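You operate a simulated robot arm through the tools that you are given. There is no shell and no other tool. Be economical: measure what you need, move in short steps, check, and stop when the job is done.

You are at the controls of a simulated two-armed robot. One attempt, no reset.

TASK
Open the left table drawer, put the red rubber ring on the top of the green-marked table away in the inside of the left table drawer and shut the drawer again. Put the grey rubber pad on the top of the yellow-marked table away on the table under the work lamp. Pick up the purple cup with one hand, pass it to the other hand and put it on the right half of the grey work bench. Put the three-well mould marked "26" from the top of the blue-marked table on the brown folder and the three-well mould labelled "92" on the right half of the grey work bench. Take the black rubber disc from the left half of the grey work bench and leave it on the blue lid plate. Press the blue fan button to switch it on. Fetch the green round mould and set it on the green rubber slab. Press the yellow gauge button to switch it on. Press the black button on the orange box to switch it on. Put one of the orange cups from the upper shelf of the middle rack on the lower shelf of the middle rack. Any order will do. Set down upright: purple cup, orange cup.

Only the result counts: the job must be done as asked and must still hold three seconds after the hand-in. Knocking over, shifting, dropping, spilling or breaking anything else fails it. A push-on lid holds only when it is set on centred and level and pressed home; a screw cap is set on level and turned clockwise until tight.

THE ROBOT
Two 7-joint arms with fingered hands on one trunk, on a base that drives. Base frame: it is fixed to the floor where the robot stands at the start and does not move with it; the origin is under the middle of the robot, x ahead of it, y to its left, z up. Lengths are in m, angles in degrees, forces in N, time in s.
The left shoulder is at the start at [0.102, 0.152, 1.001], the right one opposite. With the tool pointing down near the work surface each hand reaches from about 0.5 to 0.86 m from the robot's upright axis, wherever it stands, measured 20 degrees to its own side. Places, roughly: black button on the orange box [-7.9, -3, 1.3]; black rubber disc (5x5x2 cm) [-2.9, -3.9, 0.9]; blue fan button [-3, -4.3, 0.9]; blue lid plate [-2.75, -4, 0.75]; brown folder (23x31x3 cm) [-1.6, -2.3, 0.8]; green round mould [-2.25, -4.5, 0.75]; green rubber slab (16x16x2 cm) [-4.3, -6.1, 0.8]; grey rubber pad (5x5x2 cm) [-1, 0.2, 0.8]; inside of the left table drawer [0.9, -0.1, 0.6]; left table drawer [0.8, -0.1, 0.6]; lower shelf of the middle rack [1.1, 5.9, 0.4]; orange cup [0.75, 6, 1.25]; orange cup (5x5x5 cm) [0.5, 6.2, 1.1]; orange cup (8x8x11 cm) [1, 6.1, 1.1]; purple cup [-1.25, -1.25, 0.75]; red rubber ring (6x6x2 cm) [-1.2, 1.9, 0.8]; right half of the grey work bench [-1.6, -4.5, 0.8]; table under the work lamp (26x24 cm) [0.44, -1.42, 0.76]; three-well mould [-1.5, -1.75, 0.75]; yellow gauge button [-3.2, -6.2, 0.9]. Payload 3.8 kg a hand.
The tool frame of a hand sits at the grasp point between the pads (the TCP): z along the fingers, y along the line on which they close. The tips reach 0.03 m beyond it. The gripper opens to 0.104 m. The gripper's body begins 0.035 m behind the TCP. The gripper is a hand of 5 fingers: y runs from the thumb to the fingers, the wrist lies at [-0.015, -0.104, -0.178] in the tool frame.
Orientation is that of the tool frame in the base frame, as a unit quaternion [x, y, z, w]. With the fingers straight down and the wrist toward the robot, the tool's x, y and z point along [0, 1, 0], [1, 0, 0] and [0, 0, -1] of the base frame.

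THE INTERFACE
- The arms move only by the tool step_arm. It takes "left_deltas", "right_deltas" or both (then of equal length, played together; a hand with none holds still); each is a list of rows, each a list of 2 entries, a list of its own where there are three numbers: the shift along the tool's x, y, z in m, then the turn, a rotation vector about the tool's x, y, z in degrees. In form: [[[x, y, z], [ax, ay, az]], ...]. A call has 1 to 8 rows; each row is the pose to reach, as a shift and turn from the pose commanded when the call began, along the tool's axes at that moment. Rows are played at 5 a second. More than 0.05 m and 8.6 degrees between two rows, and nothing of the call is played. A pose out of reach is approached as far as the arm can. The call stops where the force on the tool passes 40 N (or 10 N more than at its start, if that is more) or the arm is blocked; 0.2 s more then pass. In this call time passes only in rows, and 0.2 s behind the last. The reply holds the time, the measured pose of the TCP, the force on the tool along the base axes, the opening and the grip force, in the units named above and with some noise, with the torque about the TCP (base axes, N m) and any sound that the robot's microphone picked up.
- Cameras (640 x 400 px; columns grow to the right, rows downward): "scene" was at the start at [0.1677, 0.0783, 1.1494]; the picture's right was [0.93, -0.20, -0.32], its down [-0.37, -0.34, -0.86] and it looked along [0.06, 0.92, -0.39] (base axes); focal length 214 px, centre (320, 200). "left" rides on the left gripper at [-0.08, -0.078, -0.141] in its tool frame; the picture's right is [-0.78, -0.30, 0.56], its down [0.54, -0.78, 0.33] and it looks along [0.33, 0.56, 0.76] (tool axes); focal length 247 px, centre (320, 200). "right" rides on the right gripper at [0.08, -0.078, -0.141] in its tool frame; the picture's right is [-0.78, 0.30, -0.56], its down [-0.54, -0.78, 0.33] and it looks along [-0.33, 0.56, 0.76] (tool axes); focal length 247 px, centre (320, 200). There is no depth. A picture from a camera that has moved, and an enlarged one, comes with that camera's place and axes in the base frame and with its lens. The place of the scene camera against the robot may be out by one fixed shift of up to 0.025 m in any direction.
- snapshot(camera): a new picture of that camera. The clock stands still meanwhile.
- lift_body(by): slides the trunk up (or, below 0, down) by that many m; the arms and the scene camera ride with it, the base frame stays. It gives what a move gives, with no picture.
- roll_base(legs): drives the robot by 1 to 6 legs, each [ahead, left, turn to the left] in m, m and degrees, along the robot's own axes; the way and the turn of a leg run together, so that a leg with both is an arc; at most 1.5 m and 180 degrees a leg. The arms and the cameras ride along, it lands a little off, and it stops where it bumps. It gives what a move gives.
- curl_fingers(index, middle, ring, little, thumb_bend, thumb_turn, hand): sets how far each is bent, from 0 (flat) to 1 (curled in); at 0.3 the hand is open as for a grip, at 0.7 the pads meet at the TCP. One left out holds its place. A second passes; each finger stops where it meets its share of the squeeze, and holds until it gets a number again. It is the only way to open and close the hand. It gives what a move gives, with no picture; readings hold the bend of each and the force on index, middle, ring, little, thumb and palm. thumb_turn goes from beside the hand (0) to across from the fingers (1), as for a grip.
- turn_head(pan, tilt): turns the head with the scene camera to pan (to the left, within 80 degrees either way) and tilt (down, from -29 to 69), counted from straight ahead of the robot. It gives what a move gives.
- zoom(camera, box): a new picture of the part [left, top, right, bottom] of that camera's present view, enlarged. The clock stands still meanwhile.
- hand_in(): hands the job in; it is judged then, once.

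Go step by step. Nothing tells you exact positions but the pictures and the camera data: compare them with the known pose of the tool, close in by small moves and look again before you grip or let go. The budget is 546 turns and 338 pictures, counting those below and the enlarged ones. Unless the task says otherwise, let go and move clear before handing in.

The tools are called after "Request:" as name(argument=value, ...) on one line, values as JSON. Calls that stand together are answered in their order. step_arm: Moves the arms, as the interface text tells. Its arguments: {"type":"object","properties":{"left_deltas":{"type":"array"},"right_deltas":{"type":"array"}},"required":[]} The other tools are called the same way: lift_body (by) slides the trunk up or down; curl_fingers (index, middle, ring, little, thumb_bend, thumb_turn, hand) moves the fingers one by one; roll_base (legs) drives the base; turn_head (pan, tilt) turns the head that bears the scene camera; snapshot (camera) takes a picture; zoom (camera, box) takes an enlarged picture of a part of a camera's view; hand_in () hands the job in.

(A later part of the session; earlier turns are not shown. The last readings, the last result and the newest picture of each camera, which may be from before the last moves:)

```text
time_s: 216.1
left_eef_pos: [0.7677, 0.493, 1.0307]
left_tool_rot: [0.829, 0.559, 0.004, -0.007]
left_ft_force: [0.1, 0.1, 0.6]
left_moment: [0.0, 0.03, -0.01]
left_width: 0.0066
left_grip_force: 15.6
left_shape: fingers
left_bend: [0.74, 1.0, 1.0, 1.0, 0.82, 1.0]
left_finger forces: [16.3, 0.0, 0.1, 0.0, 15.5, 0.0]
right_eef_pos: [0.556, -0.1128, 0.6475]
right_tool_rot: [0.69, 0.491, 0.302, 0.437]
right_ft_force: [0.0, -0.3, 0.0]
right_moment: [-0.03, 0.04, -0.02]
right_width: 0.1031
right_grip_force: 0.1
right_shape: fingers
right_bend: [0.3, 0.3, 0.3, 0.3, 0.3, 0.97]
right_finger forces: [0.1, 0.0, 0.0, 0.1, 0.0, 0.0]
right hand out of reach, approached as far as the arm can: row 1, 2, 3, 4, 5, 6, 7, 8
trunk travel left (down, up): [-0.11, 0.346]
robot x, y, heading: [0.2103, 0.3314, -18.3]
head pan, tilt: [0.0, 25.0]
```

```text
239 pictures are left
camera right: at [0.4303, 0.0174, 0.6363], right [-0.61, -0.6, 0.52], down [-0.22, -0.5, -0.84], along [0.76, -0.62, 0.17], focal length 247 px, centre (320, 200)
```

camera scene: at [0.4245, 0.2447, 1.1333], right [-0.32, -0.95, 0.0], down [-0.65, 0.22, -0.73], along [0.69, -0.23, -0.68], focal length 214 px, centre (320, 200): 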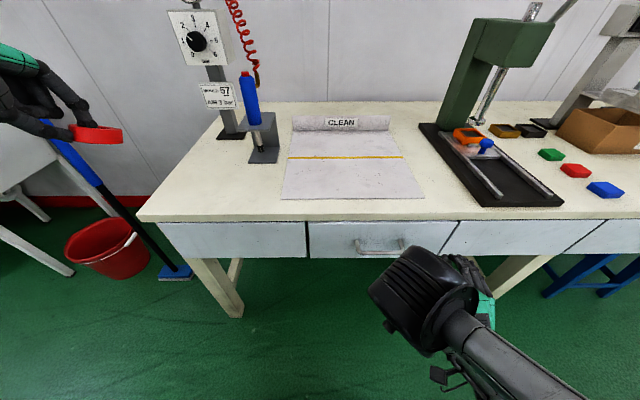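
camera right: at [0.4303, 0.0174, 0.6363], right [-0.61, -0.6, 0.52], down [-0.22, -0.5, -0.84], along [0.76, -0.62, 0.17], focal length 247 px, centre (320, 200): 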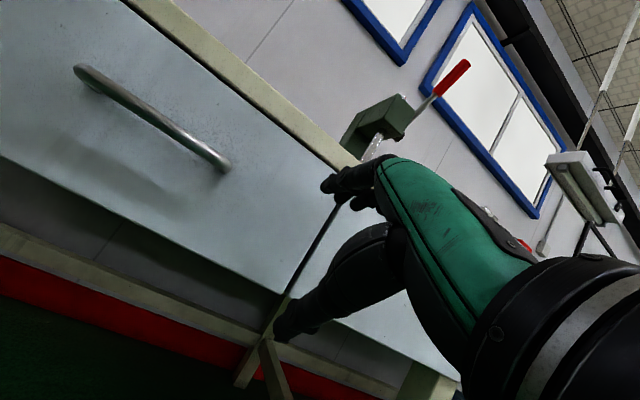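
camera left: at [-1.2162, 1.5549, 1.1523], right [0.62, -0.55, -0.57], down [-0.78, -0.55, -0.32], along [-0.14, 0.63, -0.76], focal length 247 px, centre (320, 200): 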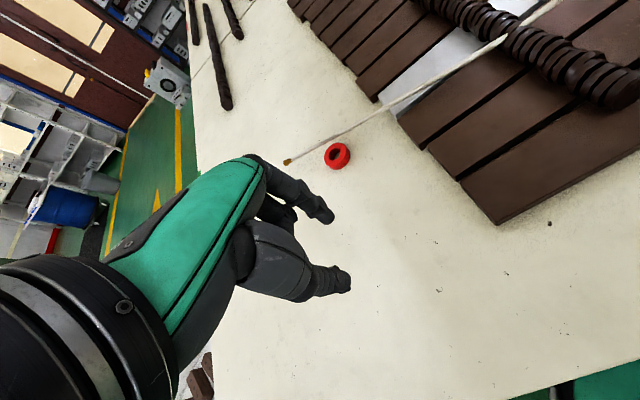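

The handle is at about z 0.655. I'll level the hand and line it up with the handle.

Request:
step_arm(right_deltas=[[[0.045, 0.002, 0.0], [-8, 0, 0]], [[0.09, 0.004, 0.0], [-16, 0, 0]], [[0.134, 0.007, -0.003], [-24, 0, 0]]])

Request:
snapshot(camera="right")

Request:
snapshot(camera="scene")

```text
time_s: 216.9
left_eef_pos: [0.7632, 0.4903, 1.0351]
left_tool_rot: [0.83, 0.557, 0.007, -0.006]
left_ft_force: [-0.5, -0.1, -1.5]
left_moment: [0.02, 0.01, 0.0]
left_width: 0.0067
left_grip_force: 16.0
left_shape: fingers
left_bend: [0.74, 1.0, 1.0, 1.0, 0.82, 1.0]
left_finger forces: [16.3, 0.0, 0.0, 0.1, 15.6, 0.1]
right_eef_pos: [0.6411, -0.0247, 0.5935]
right_tool_rot: [0.584, 0.415, 0.396, 0.574]
right_ft_force: [-11.6, -10.2, 14.5]
right_moment: [0.49, -1.1, -0.35]
right_width: 0.1155
right_grip_force: 8.8
right_shape: fingers
right_bend: [0.24, 0.24, 0.3, 0.3, 0.3, 0.97]
right_finger forces: [7.8, 7.5, 1.9, 0.0, 0.0, 0.0]
right hand out of reach, approached as far as the arm can: row 1, 2, 3
trunk travel left (down, up): [-0.11, 0.346]
robot x, y, heading: [0.2069, 0.3289, -18.7]
head pan, tilt: [0.0, 25.0]
```

```text
238 pictures are left
camera right: at [0.5332, 0.0989, 0.5168], right [-0.78, -0.54, 0.32], down [0.11, -0.62, -0.78], along [0.62, -0.57, 0.54], focal length 247 px, centre (320, 200)
```

right: 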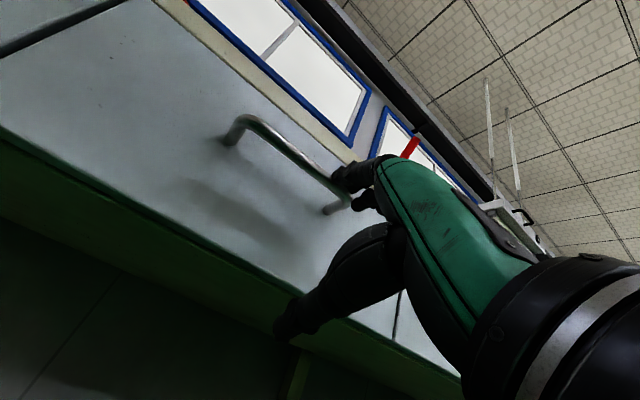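

```text
237 pictures are left
camera scene: at [0.4195, 0.2433, 1.1348], right [-0.32, -0.95, 0.0], down [-0.64, 0.22, -0.74], along [0.7, -0.23, -0.68], focal length 214 px, centre (320, 200)
```

scene: 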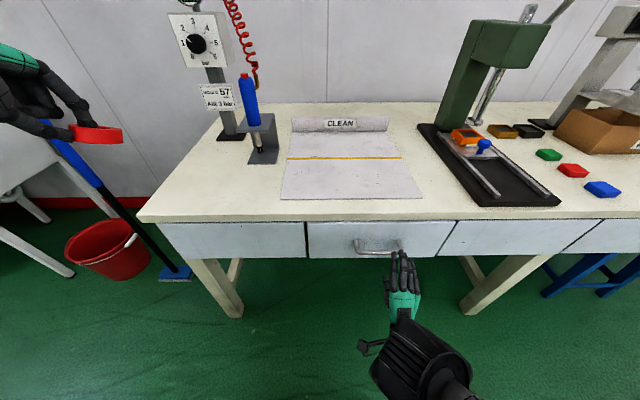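

The hand touched the drawer front because the commanded pose was too near the body. I'll back the base off and realign.

Request:
roll_base(legs=[[-0.14, 0, 0]])

Request:
snapshot(camera="scene")

```text
time_s: 218.2
left_eef_pos: [0.639, 0.5339, 1.0326]
left_tool_rot: [0.83, 0.557, 0.006, -0.007]
left_ft_force: [0.5, 0.9, -0.4]
left_moment: [0.01, 0.0, 0.02]
left_width: 0.0065
left_grip_force: 15.9
left_shape: fingers
left_bend: [0.74, 1.0, 1.0, 1.0, 0.82, 1.0]
left_finger forces: [16.2, 0.0, 0.0, 0.0, 15.6, 0.0]
right_eef_pos: [0.5166, 0.0197, 0.5897]
right_tool_rot: [0.585, 0.416, 0.397, 0.571]
right_ft_force: [-0.1, 0.6, -0.3]
right_moment: [-0.01, 0.03, 0.0]
right_width: 0.1037
right_grip_force: 0.1
right_shape: fingers
right_bend: [0.3, 0.3, 0.3, 0.3, 0.3, 0.97]
right_finger forces: [0.0, 0.1, 0.1, 0.0, 0.0, 0.0]
trunk travel left (down, up): [-0.11, 0.346]
robot x, y, heading: [0.081, 0.3718, -18.4]
head pan, tilt: [0.0, 25.0]
```

```text
236 pictures are left
camera scene: at [0.2953, 0.2871, 1.1336], right [-0.32, -0.95, 0.0], down [-0.64, 0.22, -0.73], along [0.69, -0.23, -0.68], focal length 214 px, centre (320, 200)
```

scene: 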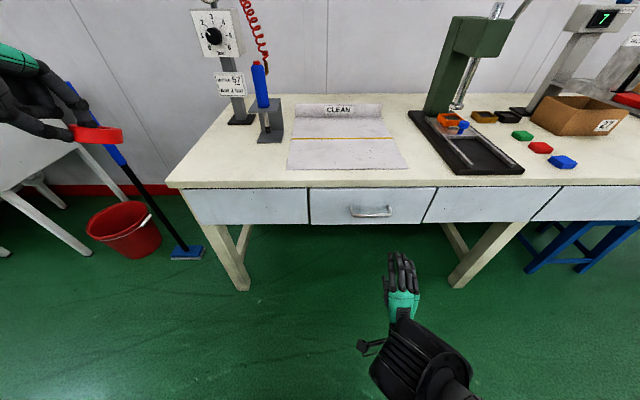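

Request:
step_arm(right_deltas=[[[-0.016, -0.01, 0.042], [0, 0, 0]], [[-0.032, -0.02, 0.084], [0, 0, 0]], [[-0.048, -0.03, 0.126], [0, 0, 0]], [[-0.064, -0.042, 0.168], [0, 0, 0]], [[-0.079, -0.053, 0.2], [0, 0, 0]]])

Request:
snapshot(camera="scene")

Request:
snapshot(camera="right")

```text
time_s: 219.4
left_eef_pos: [0.6402, 0.5353, 1.0318]
left_tool_rot: [0.829, 0.558, 0.005, -0.007]
left_ft_force: [0.3, 0.2, -0.6]
left_moment: [0.01, 0.0, 0.01]
left_width: 0.0067
left_grip_force: 15.8
left_shape: fingers
left_bend: [0.74, 1.0, 1.0, 1.0, 0.82, 1.0]
left_finger forces: [16.2, 0.0, 0.1, 0.1, 15.6, 0.0]
right_eef_pos: [0.6041, -0.0847, 0.6075]
right_tool_rot: [0.586, 0.418, 0.397, 0.57]
right_ft_force: [0.1, 0.3, 0.4]
right_moment: [-0.02, 0.0, -0.02]
right_width: 0.1032
right_grip_force: 0.0
right_shape: fingers
right_bend: [0.3, 0.3, 0.3, 0.3, 0.3, 0.98]
right_finger forces: [0.0, 0.0, 0.1, 0.1, 0.0, 0.0]
right hand out of reach, approached as far as the arm can: row 2, 3, 4, 5
trunk travel left (down, up): [-0.11, 0.346]
robot x, y, heading: [0.0793, 0.3708, -18.7]
head pan, tilt: [0.0, 25.0]
```

```text
235 pictures are left
camera scene: at [0.2963, 0.2876, 1.1335], right [-0.32, -0.95, 0.0], down [-0.65, 0.22, -0.73], along [0.69, -0.23, -0.68], focal length 214 px, centre (320, 200)
```

scene: 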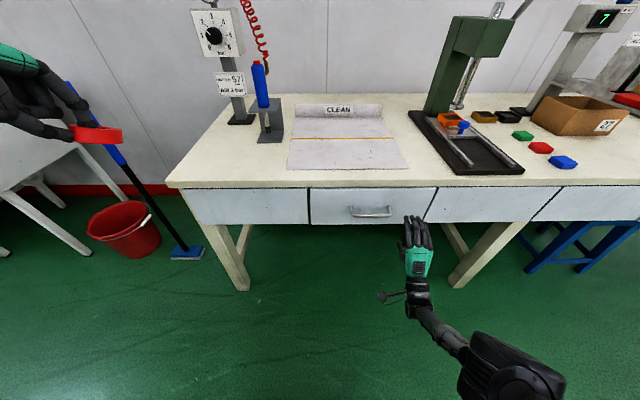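

```text
234 pictures are left
camera right: at [0.4944, 0.0387, 0.5338], right [-0.77, -0.54, 0.32], down [0.1, -0.62, -0.78], along [0.62, -0.57, 0.53], focal length 247 px, centre (320, 200)
```

right: 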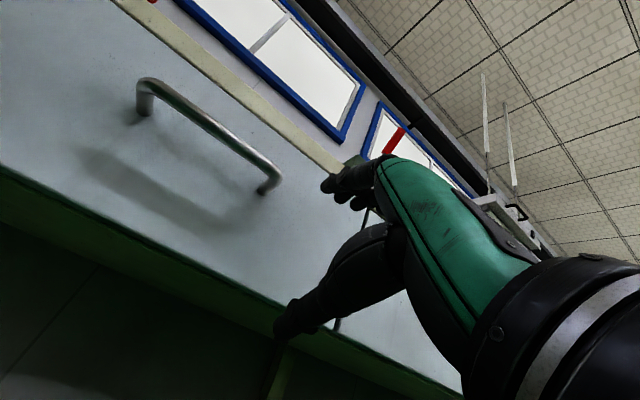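

Request:
step_arm(right_deltas=[[[-0.045, 0.0, 0.0], [0, 0, 0]], [[-0.09, 0.0, 0.0], [0, 0, 0]], [[-0.12, 0.0, 0.0], [0, 0, 0]]])

```text
time_s: 220.2
left_eef_pos: [0.6395, 0.5352, 1.0314]
left_tool_rot: [0.83, 0.558, 0.005, -0.008]
left_ft_force: [0.4, -0.1, -0.1]
left_moment: [0.0, -0.01, 0.0]
left_width: 0.0069
left_grip_force: 15.4
left_shape: fingers
left_bend: [0.74, 1.0, 1.0, 1.0, 0.82, 1.0]
left_finger forces: [16.4, 0.0, 0.1, 0.1, 15.6, 0.0]
right_eef_pos: [0.5591, -0.1782, 0.6255]
right_tool_rot: [0.585, 0.417, 0.398, 0.57]
right_ft_force: [0.3, 0.7, 0.3]
right_moment: [0.0, -0.01, -0.02]
right_width: 0.1032
right_grip_force: 0.1
right_shape: fingers
right_bend: [0.3, 0.3, 0.3, 0.3, 0.3, 0.98]
right_finger forces: [0.0, 0.1, 0.2, 0.1, 0.0, 0.0]
right hand out of reach, approached as far as the arm can: row 1, 2, 3
trunk travel left (down, up): [-0.11, 0.346]
robot x, y, heading: [0.0793, 0.3722, -18.7]
head pan, tilt: [0.0, 25.0]
```

The wrist limit bites at this height. I'll lower the trunk so the level hand is easier.

Request:
lift_body(by=-0.1)

Request:
step_arm(right_deltas=[[[0, 0.04, 0.0], [0, 0, 0]], [[0, 0.08, 0.0], [0, 0, 0]], [[0.0, 0.1, 0.0], [0, 0, 0]]])

```text
time_s: 221.6
left_eef_pos: [0.6378, 0.535, 0.933]
left_tool_rot: [0.829, 0.559, 0.006, -0.006]
left_ft_force: [-0.8, 0.4, 0.1]
left_moment: [0.02, 0.0, -0.01]
left_width: 0.0066
left_grip_force: 15.9
left_shape: fingers
left_bend: [0.74, 1.0, 1.0, 1.0, 0.82, 1.0]
left_finger forces: [16.3, 0.0, 0.0, 0.0, 15.8, 0.0]
right_eef_pos: [0.5617, -0.1789, 0.5282]
right_tool_rot: [0.585, 0.416, 0.398, 0.572]
right_ft_force: [0.4, 0.1, 0.0]
right_moment: [0.02, 0.0, -0.02]
right_width: 0.1034
right_grip_force: 0.1
right_shape: fingers
right_bend: [0.3, 0.3, 0.3, 0.3, 0.3, 0.98]
right_finger forces: [0.1, 0.0, 0.0, 0.1, 0.0, 0.0]
trunk travel left (down, up): [-0.01, 0.446]
robot x, y, heading: [0.0789, 0.3703, -18.5]
head pan, tilt: [0.0, 25.0]
```

```text
time_s: 222.3
left_eef_pos: [0.6394, 0.5341, 0.9328]
left_tool_rot: [0.83, 0.558, 0.005, -0.008]
left_ft_force: [-0.2, -0.4, -0.6]
left_moment: [-0.01, -0.01, 0.02]
left_width: 0.0066
left_grip_force: 16.4
left_shape: fingers
left_bend: [0.74, 1.0, 1.0, 1.0, 0.82, 1.0]
left_finger forces: [16.4, 0.1, 0.0, 0.0, 15.7, 0.0]
right_eef_pos: [0.5664, -0.1781, 0.6238]
right_tool_rot: [0.586, 0.417, 0.397, 0.571]
right_ft_force: [0.3, 0.4, -0.4]
right_moment: [-0.01, -0.03, 0.04]
right_width: 0.1033
right_grip_force: 0.0
right_shape: fingers
right_bend: [0.3, 0.3, 0.3, 0.3, 0.3, 0.98]
right_finger forces: [0.0, 0.0, 0.1, 0.0, 0.0, 0.0]
trunk travel left (down, up): [-0.01, 0.446]
robot x, y, heading: [0.0804, 0.3694, -18.7]
head pan, tilt: [0.0, 25.0]
```

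Request:
roll_base(legs=[[0, 0.11, 0]])

Request:
step_arm(right_deltas=[[[0.04, 0.015, -0.01], [0, 0, 0]], [[0.08, 0.03, -0.02], [0, 0, 0]]])

Request:
snapshot(camera="scene")

Request:
snapshot(camera="right")

```text
time_s: 223.5
left_eef_pos: [0.6735, 0.6363, 0.9314]
left_tool_rot: [0.83, 0.558, 0.005, -0.007]
left_ft_force: [0.2, 0.9, -0.4]
left_moment: [0.01, 0.03, 0.0]
left_width: 0.0067
left_grip_force: 16.1
left_shape: fingers
left_bend: [0.74, 1.0, 1.0, 1.0, 0.82, 1.0]
left_finger forces: [16.5, 0.0, 0.1, 0.0, 15.6, 0.0]
right_eef_pos: [0.6011, -0.0761, 0.623]
right_tool_rot: [0.586, 0.418, 0.396, 0.57]
right_ft_force: [0.0, 0.5, -0.6]
right_moment: [-0.01, 0.03, -0.03]
right_width: 0.1034
right_grip_force: 0.0
right_shape: fingers
right_bend: [0.3, 0.3, 0.3, 0.3, 0.3, 0.98]
right_finger forces: [0.0, 0.1, 0.0, 0.1, 0.0, 0.1]
trunk travel left (down, up): [-0.01, 0.446]
robot x, y, heading: [0.1151, 0.4766, -18.5]
head pan, tilt: [0.0, 25.0]
```

```text
time_s: 224.2
left_eef_pos: [0.6757, 0.6352, 0.9285]
left_tool_rot: [0.831, 0.557, 0.003, -0.009]
left_ft_force: [0.2, -0.4, 0.0]
left_moment: [-0.02, 0.07, -0.02]
left_width: 0.0066
left_grip_force: 15.9
left_shape: fingers
left_bend: [0.74, 1.0, 1.0, 1.0, 0.82, 1.0]
left_finger forces: [16.5, 0.0, 0.0, 0.1, 15.7, 0.1]
right_eef_pos: [0.6501, -0.0118, 0.757]
right_tool_rot: [0.521, 0.367, 0.447, 0.628]
right_ft_force: [-0.2, -0.7, -0.2]
right_moment: [-0.01, -0.07, 0.04]
right_width: 0.1035
right_grip_force: 0.0
right_shape: fingers
right_bend: [0.3, 0.3, 0.3, 0.3, 0.3, 0.97]
right_finger forces: [0.0, 0.1, 0.1, 0.0, 0.1, 0.0]
trunk travel left (down, up): [-0.01, 0.446]
robot x, y, heading: [0.1135, 0.4762, -18.7]
head pan, tilt: [0.0, 25.0]
stopped in row 2 (right hand): the arm was blocked; the commanded pose is now the measured one
```

```text
233 pictures are left
camera scene: at [0.4039, 0.364, 0.9709], right [-0.32, -0.95, 0.0], down [-0.77, 0.26, -0.58], along [0.55, -0.19, -0.82], focal length 214 px, centre (320, 200)
```

scene: 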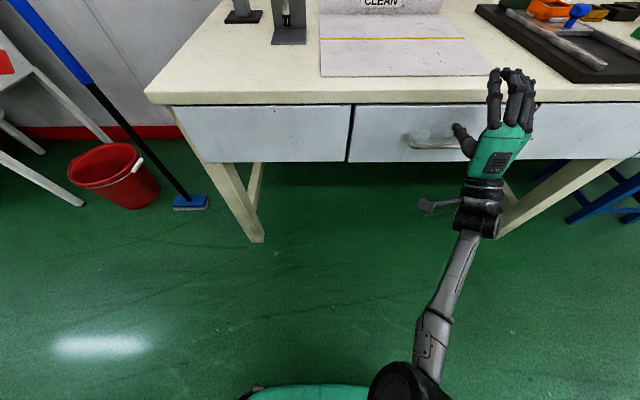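

```text
232 pictures are left
camera right: at [0.5597, 0.1056, 0.6534], right [-0.83, -0.53, 0.18], down [0.27, -0.66, -0.7], along [0.49, -0.53, 0.69], focal length 247 px, centre (320, 200)
```

right: 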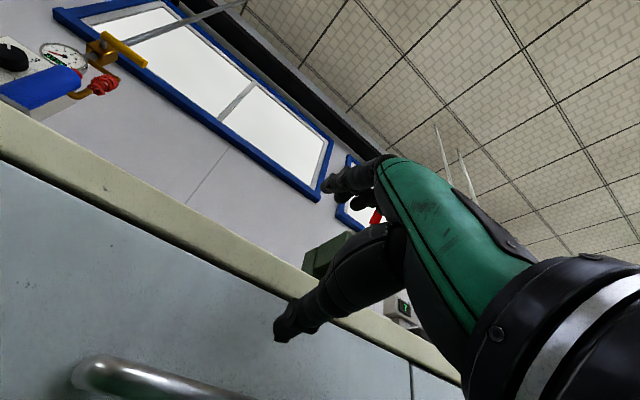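

The level pose makes the arm flip. I'll back away and use a 45° hooking pose over the bar instead.

Request:
roll_base(legs=[[-0.15, 0, 0]])

Request:
lift_body(by=0.1)

Request:
step_arm(right_deltas=[[[0.0, 0, 0], [8, 0, 0]], [[0.0, 0, 0], [16, 0, 0]], [[0, 0, 0], [24, 0, 0]], [[0, 0, 0], [32, 0, 0]], [[0, 0, 0], [40, 0, 0]], [[0, 0, 0], [48, 0, 0]], [[0, 0, 0], [56, 0, 0]]])

Request:
snapshot(camera="scene")

Request:
snapshot(camera="right")

```text
time_s: 225.5
left_eef_pos: [0.5267, 0.6855, 0.9327]
left_tool_rot: [0.83, 0.557, 0.006, -0.007]
left_ft_force: [-0.8, 1.0, -0.1]
left_moment: [0.03, 0.0, -0.02]
left_width: 0.0067
left_grip_force: 15.7
left_shape: fingers
left_bend: [0.74, 1.0, 1.0, 1.0, 0.82, 1.0]
left_finger forces: [16.4, 0.0, 0.1, 0.1, 15.7, 0.1]
right_eef_pos: [0.5014, 0.0375, 0.7611]
right_tool_rot: [0.519, 0.366, 0.447, 0.63]
right_ft_force: [-0.9, 0.2, 0.0]
right_moment: [0.0, 0.02, 0.01]
right_width: 0.1035
right_grip_force: 0.1
right_shape: fingers
right_bend: [0.3, 0.3, 0.3, 0.3, 0.3, 0.97]
right_finger forces: [0.0, 0.0, 0.1, 0.0, 0.0, 0.0]
trunk travel left (down, up): [-0.01, 0.446]
robot x, y, heading: [-0.0326, 0.5277, -18.4]
head pan, tilt: [0.0, 25.0]
```

```text
time_s: 226.9
left_eef_pos: [0.5288, 0.6847, 1.0316]
left_tool_rot: [0.83, 0.558, 0.005, -0.009]
left_ft_force: [0.2, -0.4, -0.6]
left_moment: [0.02, 0.03, 0.03]
left_width: 0.0065
left_grip_force: 16.4
left_shape: fingers
left_bend: [0.74, 1.0, 1.0, 1.0, 0.82, 1.0]
left_finger forces: [16.7, 0.1, 0.1, 0.1, 15.7, 0.1]
right_eef_pos: [0.503, 0.037, 0.8585]
right_tool_rot: [0.52, 0.367, 0.446, 0.629]
right_ft_force: [-0.8, 0.5, -0.7]
right_moment: [0.01, 0.0, 0.02]
right_width: 0.1034
right_grip_force: 0.2
right_shape: fingers
right_bend: [0.3, 0.3, 0.3, 0.3, 0.3, 0.97]
right_finger forces: [0.0, 0.0, 0.0, 0.1, 0.0, 0.0]
trunk travel left (down, up): [-0.11, 0.346]
robot x, y, heading: [-0.0286, 0.5229, -18.4]
head pan, tilt: [0.0, 25.0]
```

```text
time_s: 228.5
left_eef_pos: [0.5275, 0.6856, 1.0332]
left_tool_rot: [0.83, 0.557, 0.005, -0.008]
left_ft_force: [-0.4, 0.4, 0.2]
left_moment: [0.01, -0.02, -0.03]
left_width: 0.0067
left_grip_force: 16.9
left_shape: fingers
left_bend: [0.74, 1.0, 1.0, 1.0, 0.82, 1.0]
left_finger forces: [16.7, 0.1, 0.1, 0.0, 15.9, 0.1]
right_eef_pos: [0.504, 0.0372, 0.8615]
right_tool_rot: [0.755, 0.532, 0.222, 0.312]
right_ft_force: [-0.6, -0.2, -0.8]
right_moment: [0.0, 0.02, -0.02]
right_width: 0.1036
right_grip_force: 0.1
right_shape: fingers
right_bend: [0.3, 0.3, 0.3, 0.3, 0.3, 0.98]
right_finger forces: [0.1, 0.0, 0.0, 0.0, 0.0, 0.0]
trunk travel left (down, up): [-0.11, 0.346]
robot x, y, heading: [-0.025, 0.5229, -18.7]
head pan, tilt: [0.0, 25.0]
```

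```text
231 pictures are left
camera scene: at [0.1848, 0.438, 1.1335], right [-0.32, -0.95, 0.0], down [-0.65, 0.22, -0.73], along [0.69, -0.23, -0.68], focal length 214 px, centre (320, 200)
```

scene: 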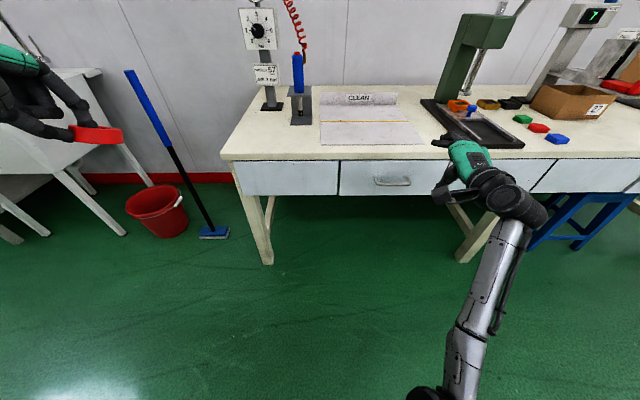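

```text
230 pictures are left
camera right: at [0.384, 0.1648, 0.9056], right [-0.43, -0.67, 0.6], down [-0.47, -0.4, -0.79], along [0.77, -0.63, -0.15], focal length 247 px, centre (320, 200)
```

right: 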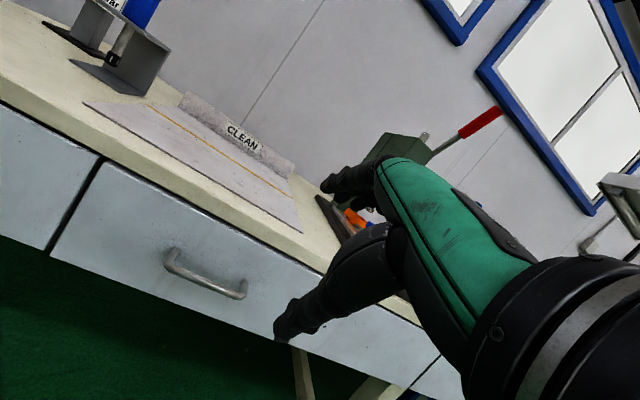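

45° works. Setting the fingers half-curled, coming closer and lowering in front of the handle.

Request:
curl_fingers(hand="right", index=0.5, middle=0.5, ring=0.5, little=0.5, thumb_bend=0.3)

Request:
roll_base(legs=[[0.12, 0, 0]])

Request:
step_arm(right_deltas=[[[0.005, -0.028, 0.028], [0, 0, 0]], [[0.01, -0.056, 0.056], [0, 0, 0]], [[0.015, -0.085, 0.085], [0, 0, 0]], [[0.015, -0.11, 0.11], [0, 0, 0]]])

Request:
snapshot(camera="scene")

Request:
snapshot(camera="right")

```text
time_s: 229.5
left_eef_pos: [0.528, 0.6847, 1.0328]
left_tool_rot: [0.83, 0.558, 0.005, -0.008]
left_ft_force: [0.5, -0.1, -0.1]
left_moment: [-0.01, 0.01, -0.02]
left_width: 0.0067
left_grip_force: 16.6
left_shape: fingers
left_bend: [0.74, 1.0, 1.0, 1.0, 0.82, 1.0]
left_finger forces: [16.7, 0.0, 0.0, 0.0, 15.9, 0.0]
right_eef_pos: [0.5024, 0.0376, 0.8609]
right_tool_rot: [0.755, 0.532, 0.222, 0.312]
right_ft_force: [0.1, 0.1, 0.5]
right_moment: [0.01, 0.0, -0.03]
right_width: 0.0779
right_grip_force: 0.1
right_shape: fingers
right_bend: [0.5, 0.5, 0.5, 0.5, 0.3, 0.98]
right_finger forces: [0.0, 0.0, 0.0, 0.0, 0.0, 0.0]
trunk travel left (down, up): [-0.11, 0.346]
robot x, y, heading: [-0.0289, 0.5266, -18.6]
head pan, tilt: [0.0, 25.0]
```

```text
time_s: 230.7
left_eef_pos: [0.6433, 0.6463, 1.0318]
left_tool_rot: [0.831, 0.556, 0.005, -0.008]
left_ft_force: [-0.4, -0.9, -0.6]
left_moment: [-0.02, -0.01, 0.05]
left_width: 0.0064
left_grip_force: 16.3
left_shape: fingers
left_bend: [0.74, 1.0, 1.0, 1.0, 0.82, 1.0]
left_finger forces: [16.7, 0.1, 0.0, 0.0, 15.9, 0.0]
right_eef_pos: [0.6141, -0.0021, 0.8602]
right_tool_rot: [0.756, 0.531, 0.222, 0.312]
right_ft_force: [-0.1, -0.1, -1.1]
right_moment: [0.01, 0.02, -0.03]
right_width: 0.0775
right_grip_force: 0.1
right_shape: fingers
right_bend: [0.5, 0.5, 0.5, 0.5, 0.3, 0.98]
right_finger forces: [0.1, 0.0, 0.0, 0.0, 0.1, 0.0]
trunk travel left (down, up): [-0.11, 0.346]
robot x, y, heading: [0.0812, 0.4837, -18.7]
head pan, tilt: [0.0, 25.0]
```

```text
time_s: 231.7
left_eef_pos: [0.6422, 0.6447, 1.0326]
left_tool_rot: [0.832, 0.555, 0.006, -0.007]
left_ft_force: [0.0, -0.3, -0.8]
left_moment: [0.02, 0.01, 0.0]
left_width: 0.0067
left_grip_force: 16.9
left_shape: fingers
left_bend: [0.74, 1.0, 1.0, 1.0, 0.82, 1.0]
left_finger forces: [16.7, 0.0, 0.1, 0.0, 15.9, 0.0]
right_eef_pos: [0.6203, 0.0121, 0.7038]
right_tool_rot: [0.755, 0.531, 0.223, 0.313]
right_ft_force: [0.7, -0.9, -0.5]
right_moment: [-0.03, -0.03, 0.01]
right_width: 0.0775
right_grip_force: 0.1
right_shape: fingers
right_bend: [0.5, 0.5, 0.5, 0.5, 0.3, 0.98]
right_finger forces: [0.0, 0.1, 0.0, 0.0, 0.0, 0.0]
trunk travel left (down, up): [-0.11, 0.346]
robot x, y, heading: [0.0854, 0.4847, -19.2]
head pan, tilt: [0.0, 25.0]
```

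```text
229 pictures are left
camera scene: at [0.2981, 0.3985, 1.1334], right [-0.32, -0.95, 0.0], down [-0.64, 0.22, -0.73], along [0.69, -0.24, -0.68], focal length 214 px, centre (320, 200)
```

scene: 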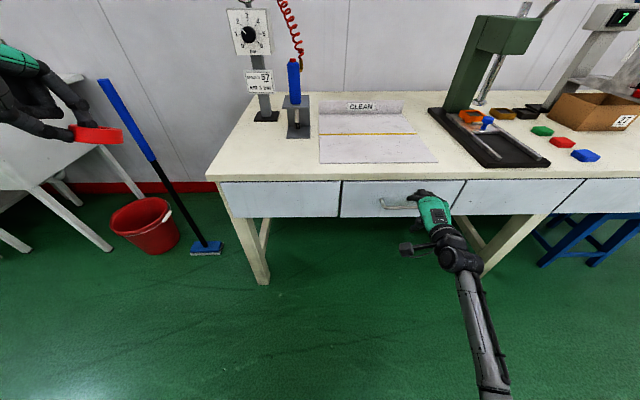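

```text
228 pictures are left
camera right: at [0.5014, 0.1397, 0.7488], right [-0.44, -0.67, 0.6], down [-0.47, -0.39, -0.79], along [0.76, -0.63, -0.15], focal length 247 px, centre (320, 200)
```

right: 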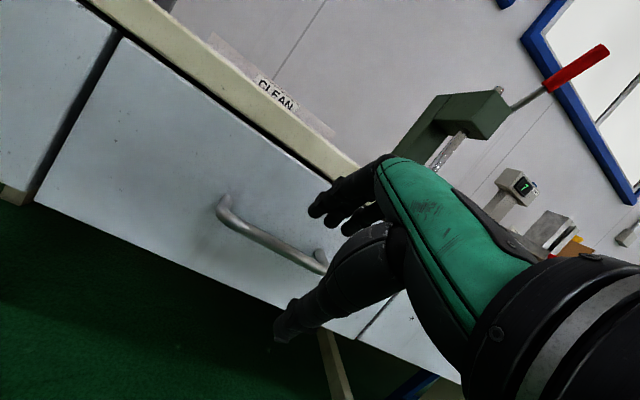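

Request:
step_arm(right_deltas=[[[0.006, 0.02, 0.02], [0, 0, 0]], [[0.011, 0.037, 0.037], [0, 0, 0]], [[0.011, 0.02, 0.054], [0, 0, 0]], [[0.011, 0.004, 0.07], [0, 0, 0]]])

Request:
snapshot(camera="right")

Request:
zoom(camera="scene", box=[350, 150, 510, 250])

```text
time_s: 232.7
left_eef_pos: [0.6389, 0.6465, 1.034]
left_tool_rot: [0.831, 0.556, 0.006, -0.006]
left_ft_force: [0.3, 0.1, -1.1]
left_moment: [0.02, -0.01, 0.0]
left_width: 0.0066
left_grip_force: 16.2
left_shape: fingers
left_bend: [0.74, 1.0, 1.0, 1.0, 0.82, 1.0]
left_finger forces: [16.6, 0.1, 0.0, 0.0, 16.0, 0.1]
right_eef_pos: [0.6706, 0.0034, 0.6589]
right_tool_rot: [0.756, 0.53, 0.221, 0.314]
right_ft_force: [-18.0, 4.0, 5.4]
right_moment: [-0.16, -0.34, -0.17]
right_width: 0.0707
right_grip_force: 8.8
right_shape: fingers
right_bend: [0.55, 0.53, 0.51, 0.5, 0.3, 0.98]
right_finger forces: [7.2, 8.7, 1.3, 0.0, 0.0, 0.1]
trunk travel left (down, up): [-0.11, 0.346]
robot x, y, heading: [0.0826, 0.4862, -18.9]
head pan, tilt: [0.0, 25.0]
```

```text
227 pictures are left
camera right: at [0.5528, 0.1317, 0.7026], right [-0.44, -0.67, 0.6], down [-0.47, -0.4, -0.79], along [0.76, -0.63, -0.14], focal length 247 px, centre (320, 200)
```

right: 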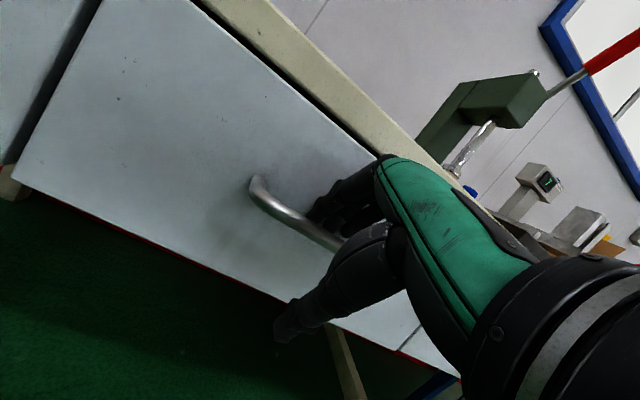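

```text
4.00 times, centred on (430, 200) of scene
camera zoom: at [0.295, 0.3999, 1.1342], right [-0.32, -0.95, 0.0], down [-0.64, 0.22, -0.73], along [0.69, -0.24, -0.68], focal length 858 px, centre (-120, 200)
```

zoom: 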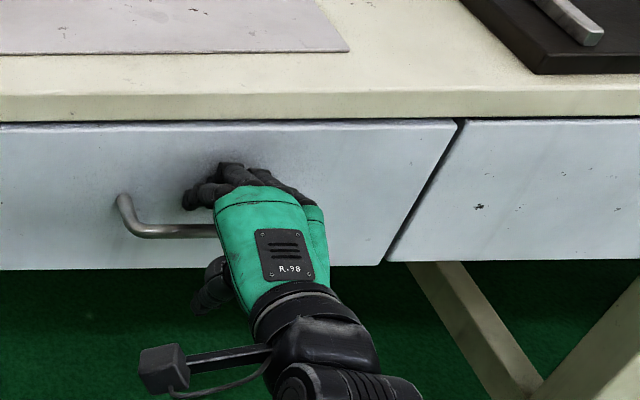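

The fingers are behind and over the bar. I'll curl them to hook it.

Request:
curl_fingers(hand="right", index=0.9, middle=0.9, ring=0.9, little=0.9, thumb_bend=0.7)

Request:
zoom(camera="scene", box=[350, 150, 510, 250])

Request:
snapshot(camera="right")

```text
time_s: 233.7
left_eef_pos: [0.6435, 0.6431, 1.0298]
left_tool_rot: [0.831, 0.556, 0.004, -0.01]
left_ft_force: [-0.4, 0.0, -0.6]
left_moment: [-0.02, 0.0, 0.01]
left_width: 0.0067
left_grip_force: 16.3
left_shape: fingers
left_bend: [0.74, 1.0, 1.0, 1.0, 0.82, 1.0]
left_finger forces: [16.8, 0.1, 0.1, 0.0, 15.9, 0.0]
right_eef_pos: [0.6735, 0.0031, 0.6502]
right_tool_rot: [0.757, 0.532, 0.22, 0.308]
right_ft_force: [-1.3, -0.5, -23.9]
right_moment: [-0.17, -1.51, 0.48]
right_width: 0.0181
right_grip_force: 36.5
right_shape: fingers
right_bend: [0.88, 0.84, 0.84, 0.8, 0.66, 0.98]
right_finger forces: [5.7, 39.9, 13.8, 13.6, 0.0, 0.0]
trunk travel left (down, up): [-0.11, 0.346]
robot x, y, heading: [0.0824, 0.4835, -19.1]
head pan, tilt: [0.0, 25.0]
```

```text
4.00 times, centred on (430, 200) of scene
camera zoom: at [0.3004, 0.3967, 1.1325], right [-0.32, -0.95, 0.0], down [-0.65, 0.22, -0.73], along [0.69, -0.23, -0.68], focal length 858 px, centre (-120, 200)
```

zoom: 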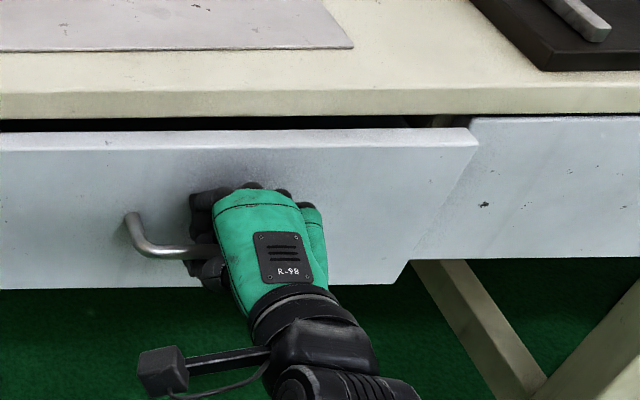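

```text
224 pictures are left
camera right: at [0.5555, 0.1308, 0.697], right [-0.43, -0.67, 0.6], down [-0.48, -0.39, -0.78], along [0.76, -0.63, -0.16], focal length 247 px, centre (320, 200)
```

right: 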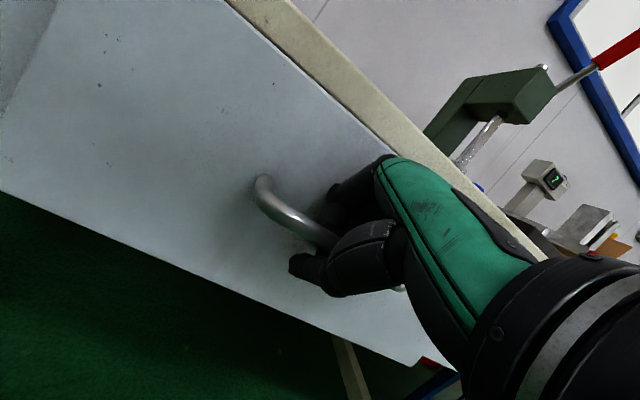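

The drawer started opening. I'll pull it by backing the base.

Request:
roll_base(legs=[[-0.22, 0, 0]])

Request:
snapshot(camera="scene")

```text
time_s: 235.4
left_eef_pos: [0.4391, 0.7097, 1.0317]
left_tool_rot: [0.833, 0.554, 0.004, -0.009]
left_ft_force: [0.0, 0.1, -0.5]
left_moment: [0.0, 0.03, -0.01]
left_width: 0.0065
left_grip_force: 16.3
left_shape: fingers
left_bend: [0.74, 1.0, 1.0, 1.0, 0.82, 1.0]
left_finger forces: [16.7, 0.0, 0.0, 0.1, 15.8, 0.1]
right_eef_pos: [0.4658, 0.0709, 0.6509]
right_tool_rot: [0.76, 0.529, 0.218, 0.309]
right_ft_force: [1.4, 2.5, -28.8]
right_moment: [-0.13, -1.57, 0.65]
right_width: 0.0189
right_grip_force: 47.6
right_shape: fingers
right_bend: [0.88, 0.84, 0.84, 0.8, 0.66, 0.98]
right_finger forces: [26.6, 37.4, 15.1, 15.0, 0.0, 0.0]
trunk travel left (down, up): [-0.11, 0.346]
robot x, y, heading: [-0.1272, 0.552, -19.2]
head pan, tilt: [0.0, 25.0]
```

```text
223 pictures are left
camera scene: at [0.094, 0.4664, 1.1327], right [-0.33, -0.94, 0.0], down [-0.64, 0.22, -0.73], along [0.69, -0.24, -0.68], focal length 214 px, centre (320, 200)
```

scene: 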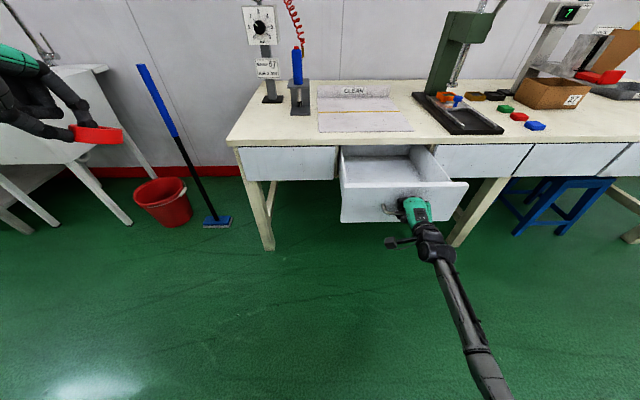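

The drawer is open about 22 cm. I'll unhook the right hand upward and back.

Request:
curl_fingers(hand="right", index=0.52, middle=0.52, ring=0.52, little=0.52, thumb_bend=0.3)

Request:
step_arm(right_deltas=[[[0, 0.018, -0.025], [0, 0, 0]], [[0, 0.03, -0.055], [0, 0, 0]], [[0, 0.025, -0.1], [0, 0, 0]], [[0, 0.03, -0.145], [0, 0, 0]], [[0.0, 0.05, -0.19], [0, 0, 0]]])

Request:
snapshot(camera="scene")

```text
time_s: 236.4
left_eef_pos: [0.4364, 0.7122, 1.0324]
left_tool_rot: [0.833, 0.554, 0.006, -0.008]
left_ft_force: [-0.3, 0.3, -0.9]
left_moment: [0.01, -0.03, 0.01]
left_width: 0.0065
left_grip_force: 16.8
left_shape: fingers
left_bend: [0.74, 1.0, 1.0, 1.0, 0.82, 1.0]
left_finger forces: [16.7, 0.0, 0.0, 0.1, 15.9, 0.0]
right_eef_pos: [0.4639, 0.0715, 0.6544]
right_tool_rot: [0.758, 0.53, 0.219, 0.31]
right_ft_force: [0.0, -0.1, 0.3]
right_moment: [0.02, -0.02, 0.0]
right_width: 0.0743
right_grip_force: 0.1
right_shape: fingers
right_bend: [0.52, 0.52, 0.52, 0.52, 0.3, 0.97]
right_finger forces: [0.1, 0.1, 0.0, 0.0, 0.0, 0.0]
trunk travel left (down, up): [-0.11, 0.346]
robot x, y, heading: [-0.1238, 0.5539, -19.0]
head pan, tilt: [0.0, 25.0]
```

```text
time_s: 237.6
left_eef_pos: [0.4369, 0.7131, 1.0317]
left_tool_rot: [0.833, 0.554, 0.006, -0.008]
left_ft_force: [0.0, 0.1, -1.1]
left_moment: [0.0, 0.02, -0.01]
left_width: 0.0068
left_grip_force: 16.3
left_shape: fingers
left_bend: [0.74, 1.0, 1.0, 1.0, 0.82, 1.0]
left_finger forces: [16.7, 0.0, 0.0, 0.1, 16.0, 0.0]
right_eef_pos: [0.3743, 0.1044, 0.8291]
right_tool_rot: [0.758, 0.53, 0.219, 0.31]
right_ft_force: [0.3, -0.8, -0.4]
right_moment: [0.01, 0.03, 0.01]
right_width: 0.0746
right_grip_force: 0.0
right_shape: fingers
right_bend: [0.52, 0.52, 0.52, 0.52, 0.3, 0.97]
right_finger forces: [0.0, 0.1, 0.0, 0.0, 0.0, 0.2]
trunk travel left (down, up): [-0.11, 0.346]
robot x, y, heading: [-0.1221, 0.5515, -19.2]
head pan, tilt: [0.0, 25.0]
```

```text
222 pictures are left
camera scene: at [0.0914, 0.4687, 1.1336], right [-0.33, -0.94, 0.0], down [-0.64, 0.22, -0.73], along [0.69, -0.24, -0.68], focal length 214 px, centre (320, 200)
```

scene: 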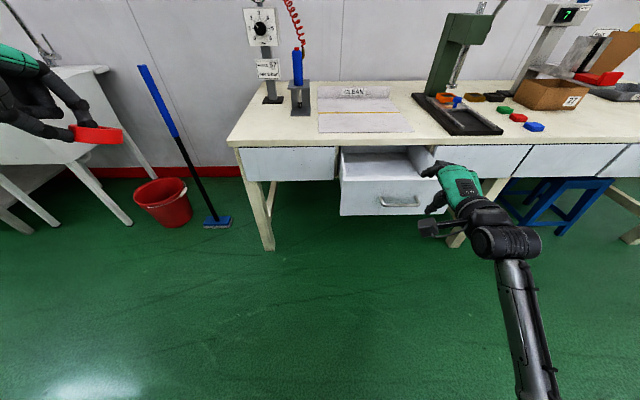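

I'll shift the base right so the left hand with the ring comes over the open drawer.

Request:
roll_base(legs=[[0, -0.56, 0], [0.14, 0, 1.5]])

Request:
turn_head(pan=12, tilt=30)

Request:
snapshot(camera="scene")

Request:
snapshot(camera="left")

```text
time_s: 239.7
left_eef_pos: [0.3923, 0.4325, 1.0309]
left_tool_rot: [0.86, 0.511, 0.005, -0.009]
left_ft_force: [0.3, 0.2, -0.3]
left_moment: [0.04, 0.01, -0.02]
left_width: 0.0065
left_grip_force: 16.2
left_shape: fingers
left_bend: [0.74, 1.0, 1.0, 1.0, 0.82, 1.0]
left_finger forces: [17.0, 0.0, 0.0, 0.1, 16.1, 0.0]
right_eef_pos: [0.2695, -0.1667, 0.8274]
right_tool_rot: [0.784, 0.491, 0.203, 0.32]
right_ft_force: [1.0, -0.6, -0.3]
right_moment: [-0.01, 0.0, 0.0]
right_width: 0.075
right_grip_force: 0.0
right_shape: fingers
right_bend: [0.52, 0.52, 0.52, 0.52, 0.3, 0.98]
right_finger forces: [0.0, 0.0, 0.0, 0.1, 0.0, 0.0]
trunk travel left (down, up): [-0.11, 0.346]
robot x, y, heading: [-0.18, 0.3337, -24.7]
head pan, tilt: [0.0, 25.0]
stopped in leg 1: the robot was blocked; the commanded pose is now the measured one
```

```text
time_s: 240.4
left_eef_pos: [0.391, 0.4333, 1.0328]
left_tool_rot: [0.859, 0.512, 0.005, -0.007]
left_ft_force: [0.2, -0.4, -0.4]
left_moment: [-0.02, 0.03, -0.01]
left_width: 0.0067
left_grip_force: 16.5
left_shape: fingers
left_bend: [0.74, 1.0, 1.0, 1.0, 0.82, 1.0]
left_finger forces: [16.9, 0.0, 0.1, 0.0, 16.1, 0.0]
right_eef_pos: [0.2689, -0.1653, 0.8295]
right_tool_rot: [0.784, 0.491, 0.203, 0.32]
right_ft_force: [-0.7, -0.5, -0.4]
right_moment: [0.02, -0.01, 0.01]
right_width: 0.0748
right_grip_force: 0.0
right_shape: fingers
right_bend: [0.52, 0.52, 0.52, 0.52, 0.3, 0.98]
right_finger forces: [0.1, 0.1, 0.0, 0.0, 0.0, 0.0]
trunk travel left (down, up): [-0.11, 0.346]
robot x, y, heading: [-0.1829, 0.3329, -25.2]
head pan, tilt: [12.0, 30.0]
```

```text
221 pictures are left
camera scene: at [0.0264, 0.2441, 1.1271], right [-0.23, -0.97, -0.06], down [-0.71, 0.21, -0.67], along [0.67, -0.11, -0.74], focal length 214 px, centre (320, 200)
```

scene: 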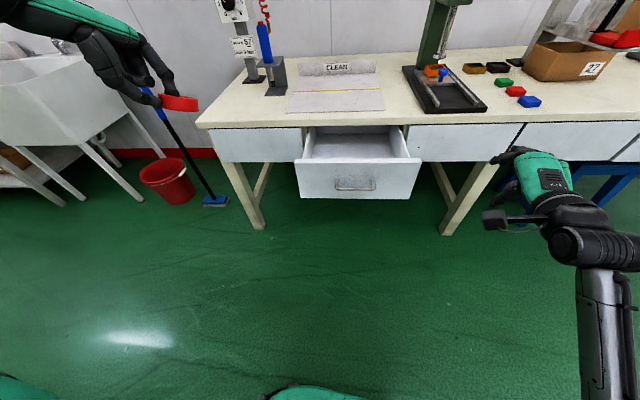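

```text
220 pictures are left
camera left: at [0.2837, 0.3974, 1.1717], right [-0.63, -0.53, -0.57], down [-0.43, 0.85, -0.32], along [0.65, 0.04, -0.76], focal length 247 px, centre (320, 200)
```

left: 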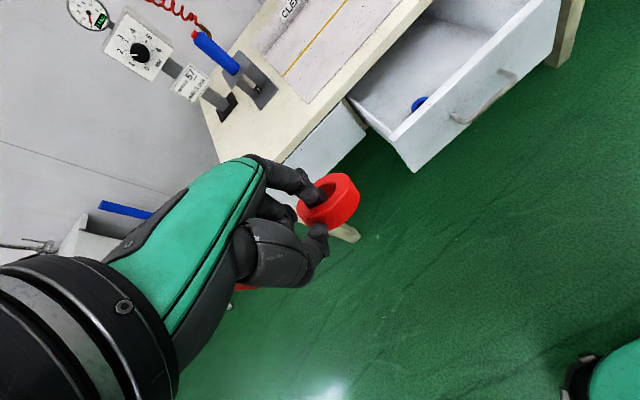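

I touched the yellow table's corner. I'll go forward first, straighten, then right.

Request:
roll_base(legs=[[0.16, 0.0, 7], [0, -0.32, 0]])

Request:
snapshot(camera="scene")

Request:
snapshot(camera="left")

```text
time_s: 243.6
left_eef_pos: [0.4252, 0.1359, 1.0323]
left_tool_rot: [0.823, 0.568, 0.005, -0.008]
left_ft_force: [0.6, 1.2, -1.2]
left_moment: [0.05, 0.03, -0.02]
left_width: 0.0067
left_grip_force: 16.6
left_shape: fingers
left_bend: [0.74, 1.0, 1.0, 1.0, 0.82, 1.0]
left_finger forces: [17.0, 0.0, 0.0, 0.0, 16.1, 0.0]
right_eef_pos: [0.3838, -0.4748, 0.8288]
right_tool_rot: [0.75, 0.542, 0.224, 0.306]
right_ft_force: [0.0, 0.3, -0.3]
right_moment: [0.02, 0.03, 0.03]
right_width: 0.075
right_grip_force: 0.2
right_shape: fingers
right_bend: [0.52, 0.52, 0.52, 0.52, 0.3, 0.98]
right_finger forces: [0.1, 0.0, 0.0, 0.1, 0.0, 0.0]
trunk travel left (down, up): [-0.11, 0.346]
robot x, y, heading: [-0.1303, -0.0386, -17.4]
head pan, tilt: [12.0, 30.0]
```

```text
219 pictures are left
camera scene: at [0.0875, -0.1005, 1.127], right [-0.1, -0.99, -0.06], down [-0.73, 0.12, -0.67], along [0.68, -0.02, -0.74], focal length 214 px, centre (320, 200)
```

scene: 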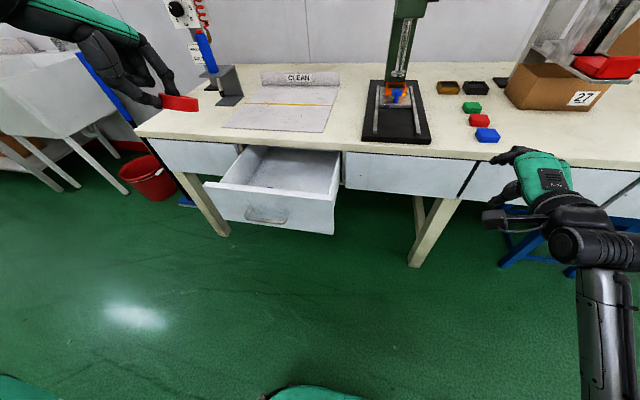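

```text
218 pictures are left
camera left: at [0.3243, 0.0857, 1.1718], right [-0.55, -0.61, -0.57], down [-0.54, 0.78, -0.32], along [0.64, 0.13, -0.76], focal length 247 px, centre (320, 200)
```

left: 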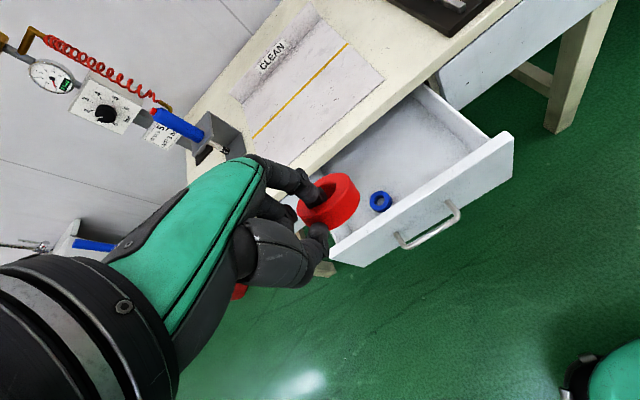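

Request:
step_arm(left_deltas=[[[-0.015, 0.035, 0.01], [0, 0, 0]], [[-0.03, 0.07, 0.03], [0, 0, 0]], [[-0.045, 0.105, 0.05], [0, 0, 0]], [[-0.06, 0.14, 0.08], [0, 0, 0]], [[-0.07, 0.17, 0.11], [0, 0, 0]], [[-0.084, 0.202, 0.14], [0, 0, 0]], [[-0.084, 0.202, 0.185], [0, 0, 0]], [[-0.084, 0.202, 0.22], [0, 0, 0]]])

Request:
snapshot(camera="left")

Request:
snapshot(camera="scene")

```text
time_s: 245.4
left_eef_pos: [0.5875, -0.0119, 0.8063]
left_tool_rot: [0.823, 0.568, 0.005, -0.007]
left_ft_force: [0.1, -0.3, -0.2]
left_moment: [0.04, -0.01, -0.01]
left_width: 0.0068
left_grip_force: 16.5
left_shape: fingers
left_bend: [0.74, 1.0, 1.0, 1.0, 0.82, 1.0]
left_finger forces: [17.1, 0.0, 0.0, 0.1, 16.1, 0.1]
right_eef_pos: [0.383, -0.4738, 0.8286]
right_tool_rot: [0.75, 0.541, 0.223, 0.307]
right_ft_force: [-0.4, -0.6, 0.6]
right_moment: [-0.02, 0.03, 0.0]
right_width: 0.0749
right_grip_force: 0.0
right_shape: fingers
right_bend: [0.52, 0.52, 0.52, 0.52, 0.3, 0.98]
right_finger forces: [0.0, 0.0, 0.0, 0.0, 0.1, 0.0]
trunk travel left (down, up): [-0.11, 0.346]
robot x, y, heading: [-0.1316, -0.0376, -17.5]
head pan, tilt: [12.0, 30.0]
```

```text
217 pictures are left
camera left: at [0.4865, -0.0607, 0.9458], right [-0.55, -0.61, -0.57], down [-0.54, 0.78, -0.32], along [0.64, 0.13, -0.76], focal length 247 px, centre (320, 200)
```

left: 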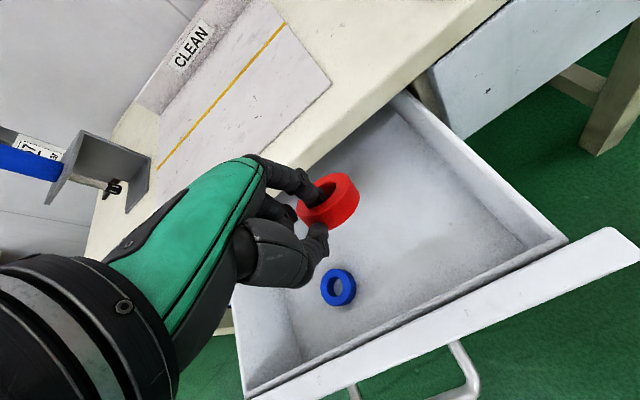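

```text
216 pictures are left
camera scene: at [0.0885, -0.1001, 1.1268], right [-0.1, -0.99, -0.06], down [-0.73, 0.12, -0.67], along [0.68, -0.02, -0.74], focal length 214 px, centre (320, 200)
```

scene: 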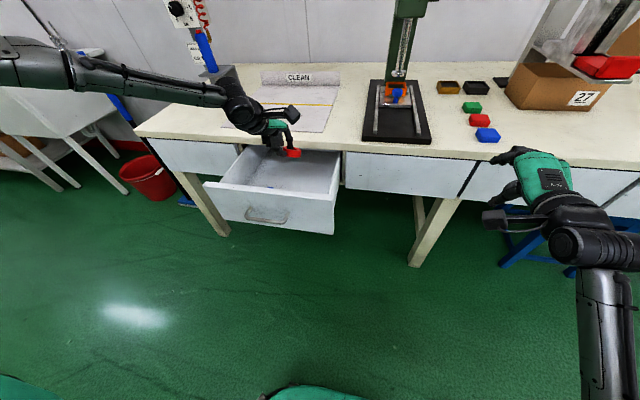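

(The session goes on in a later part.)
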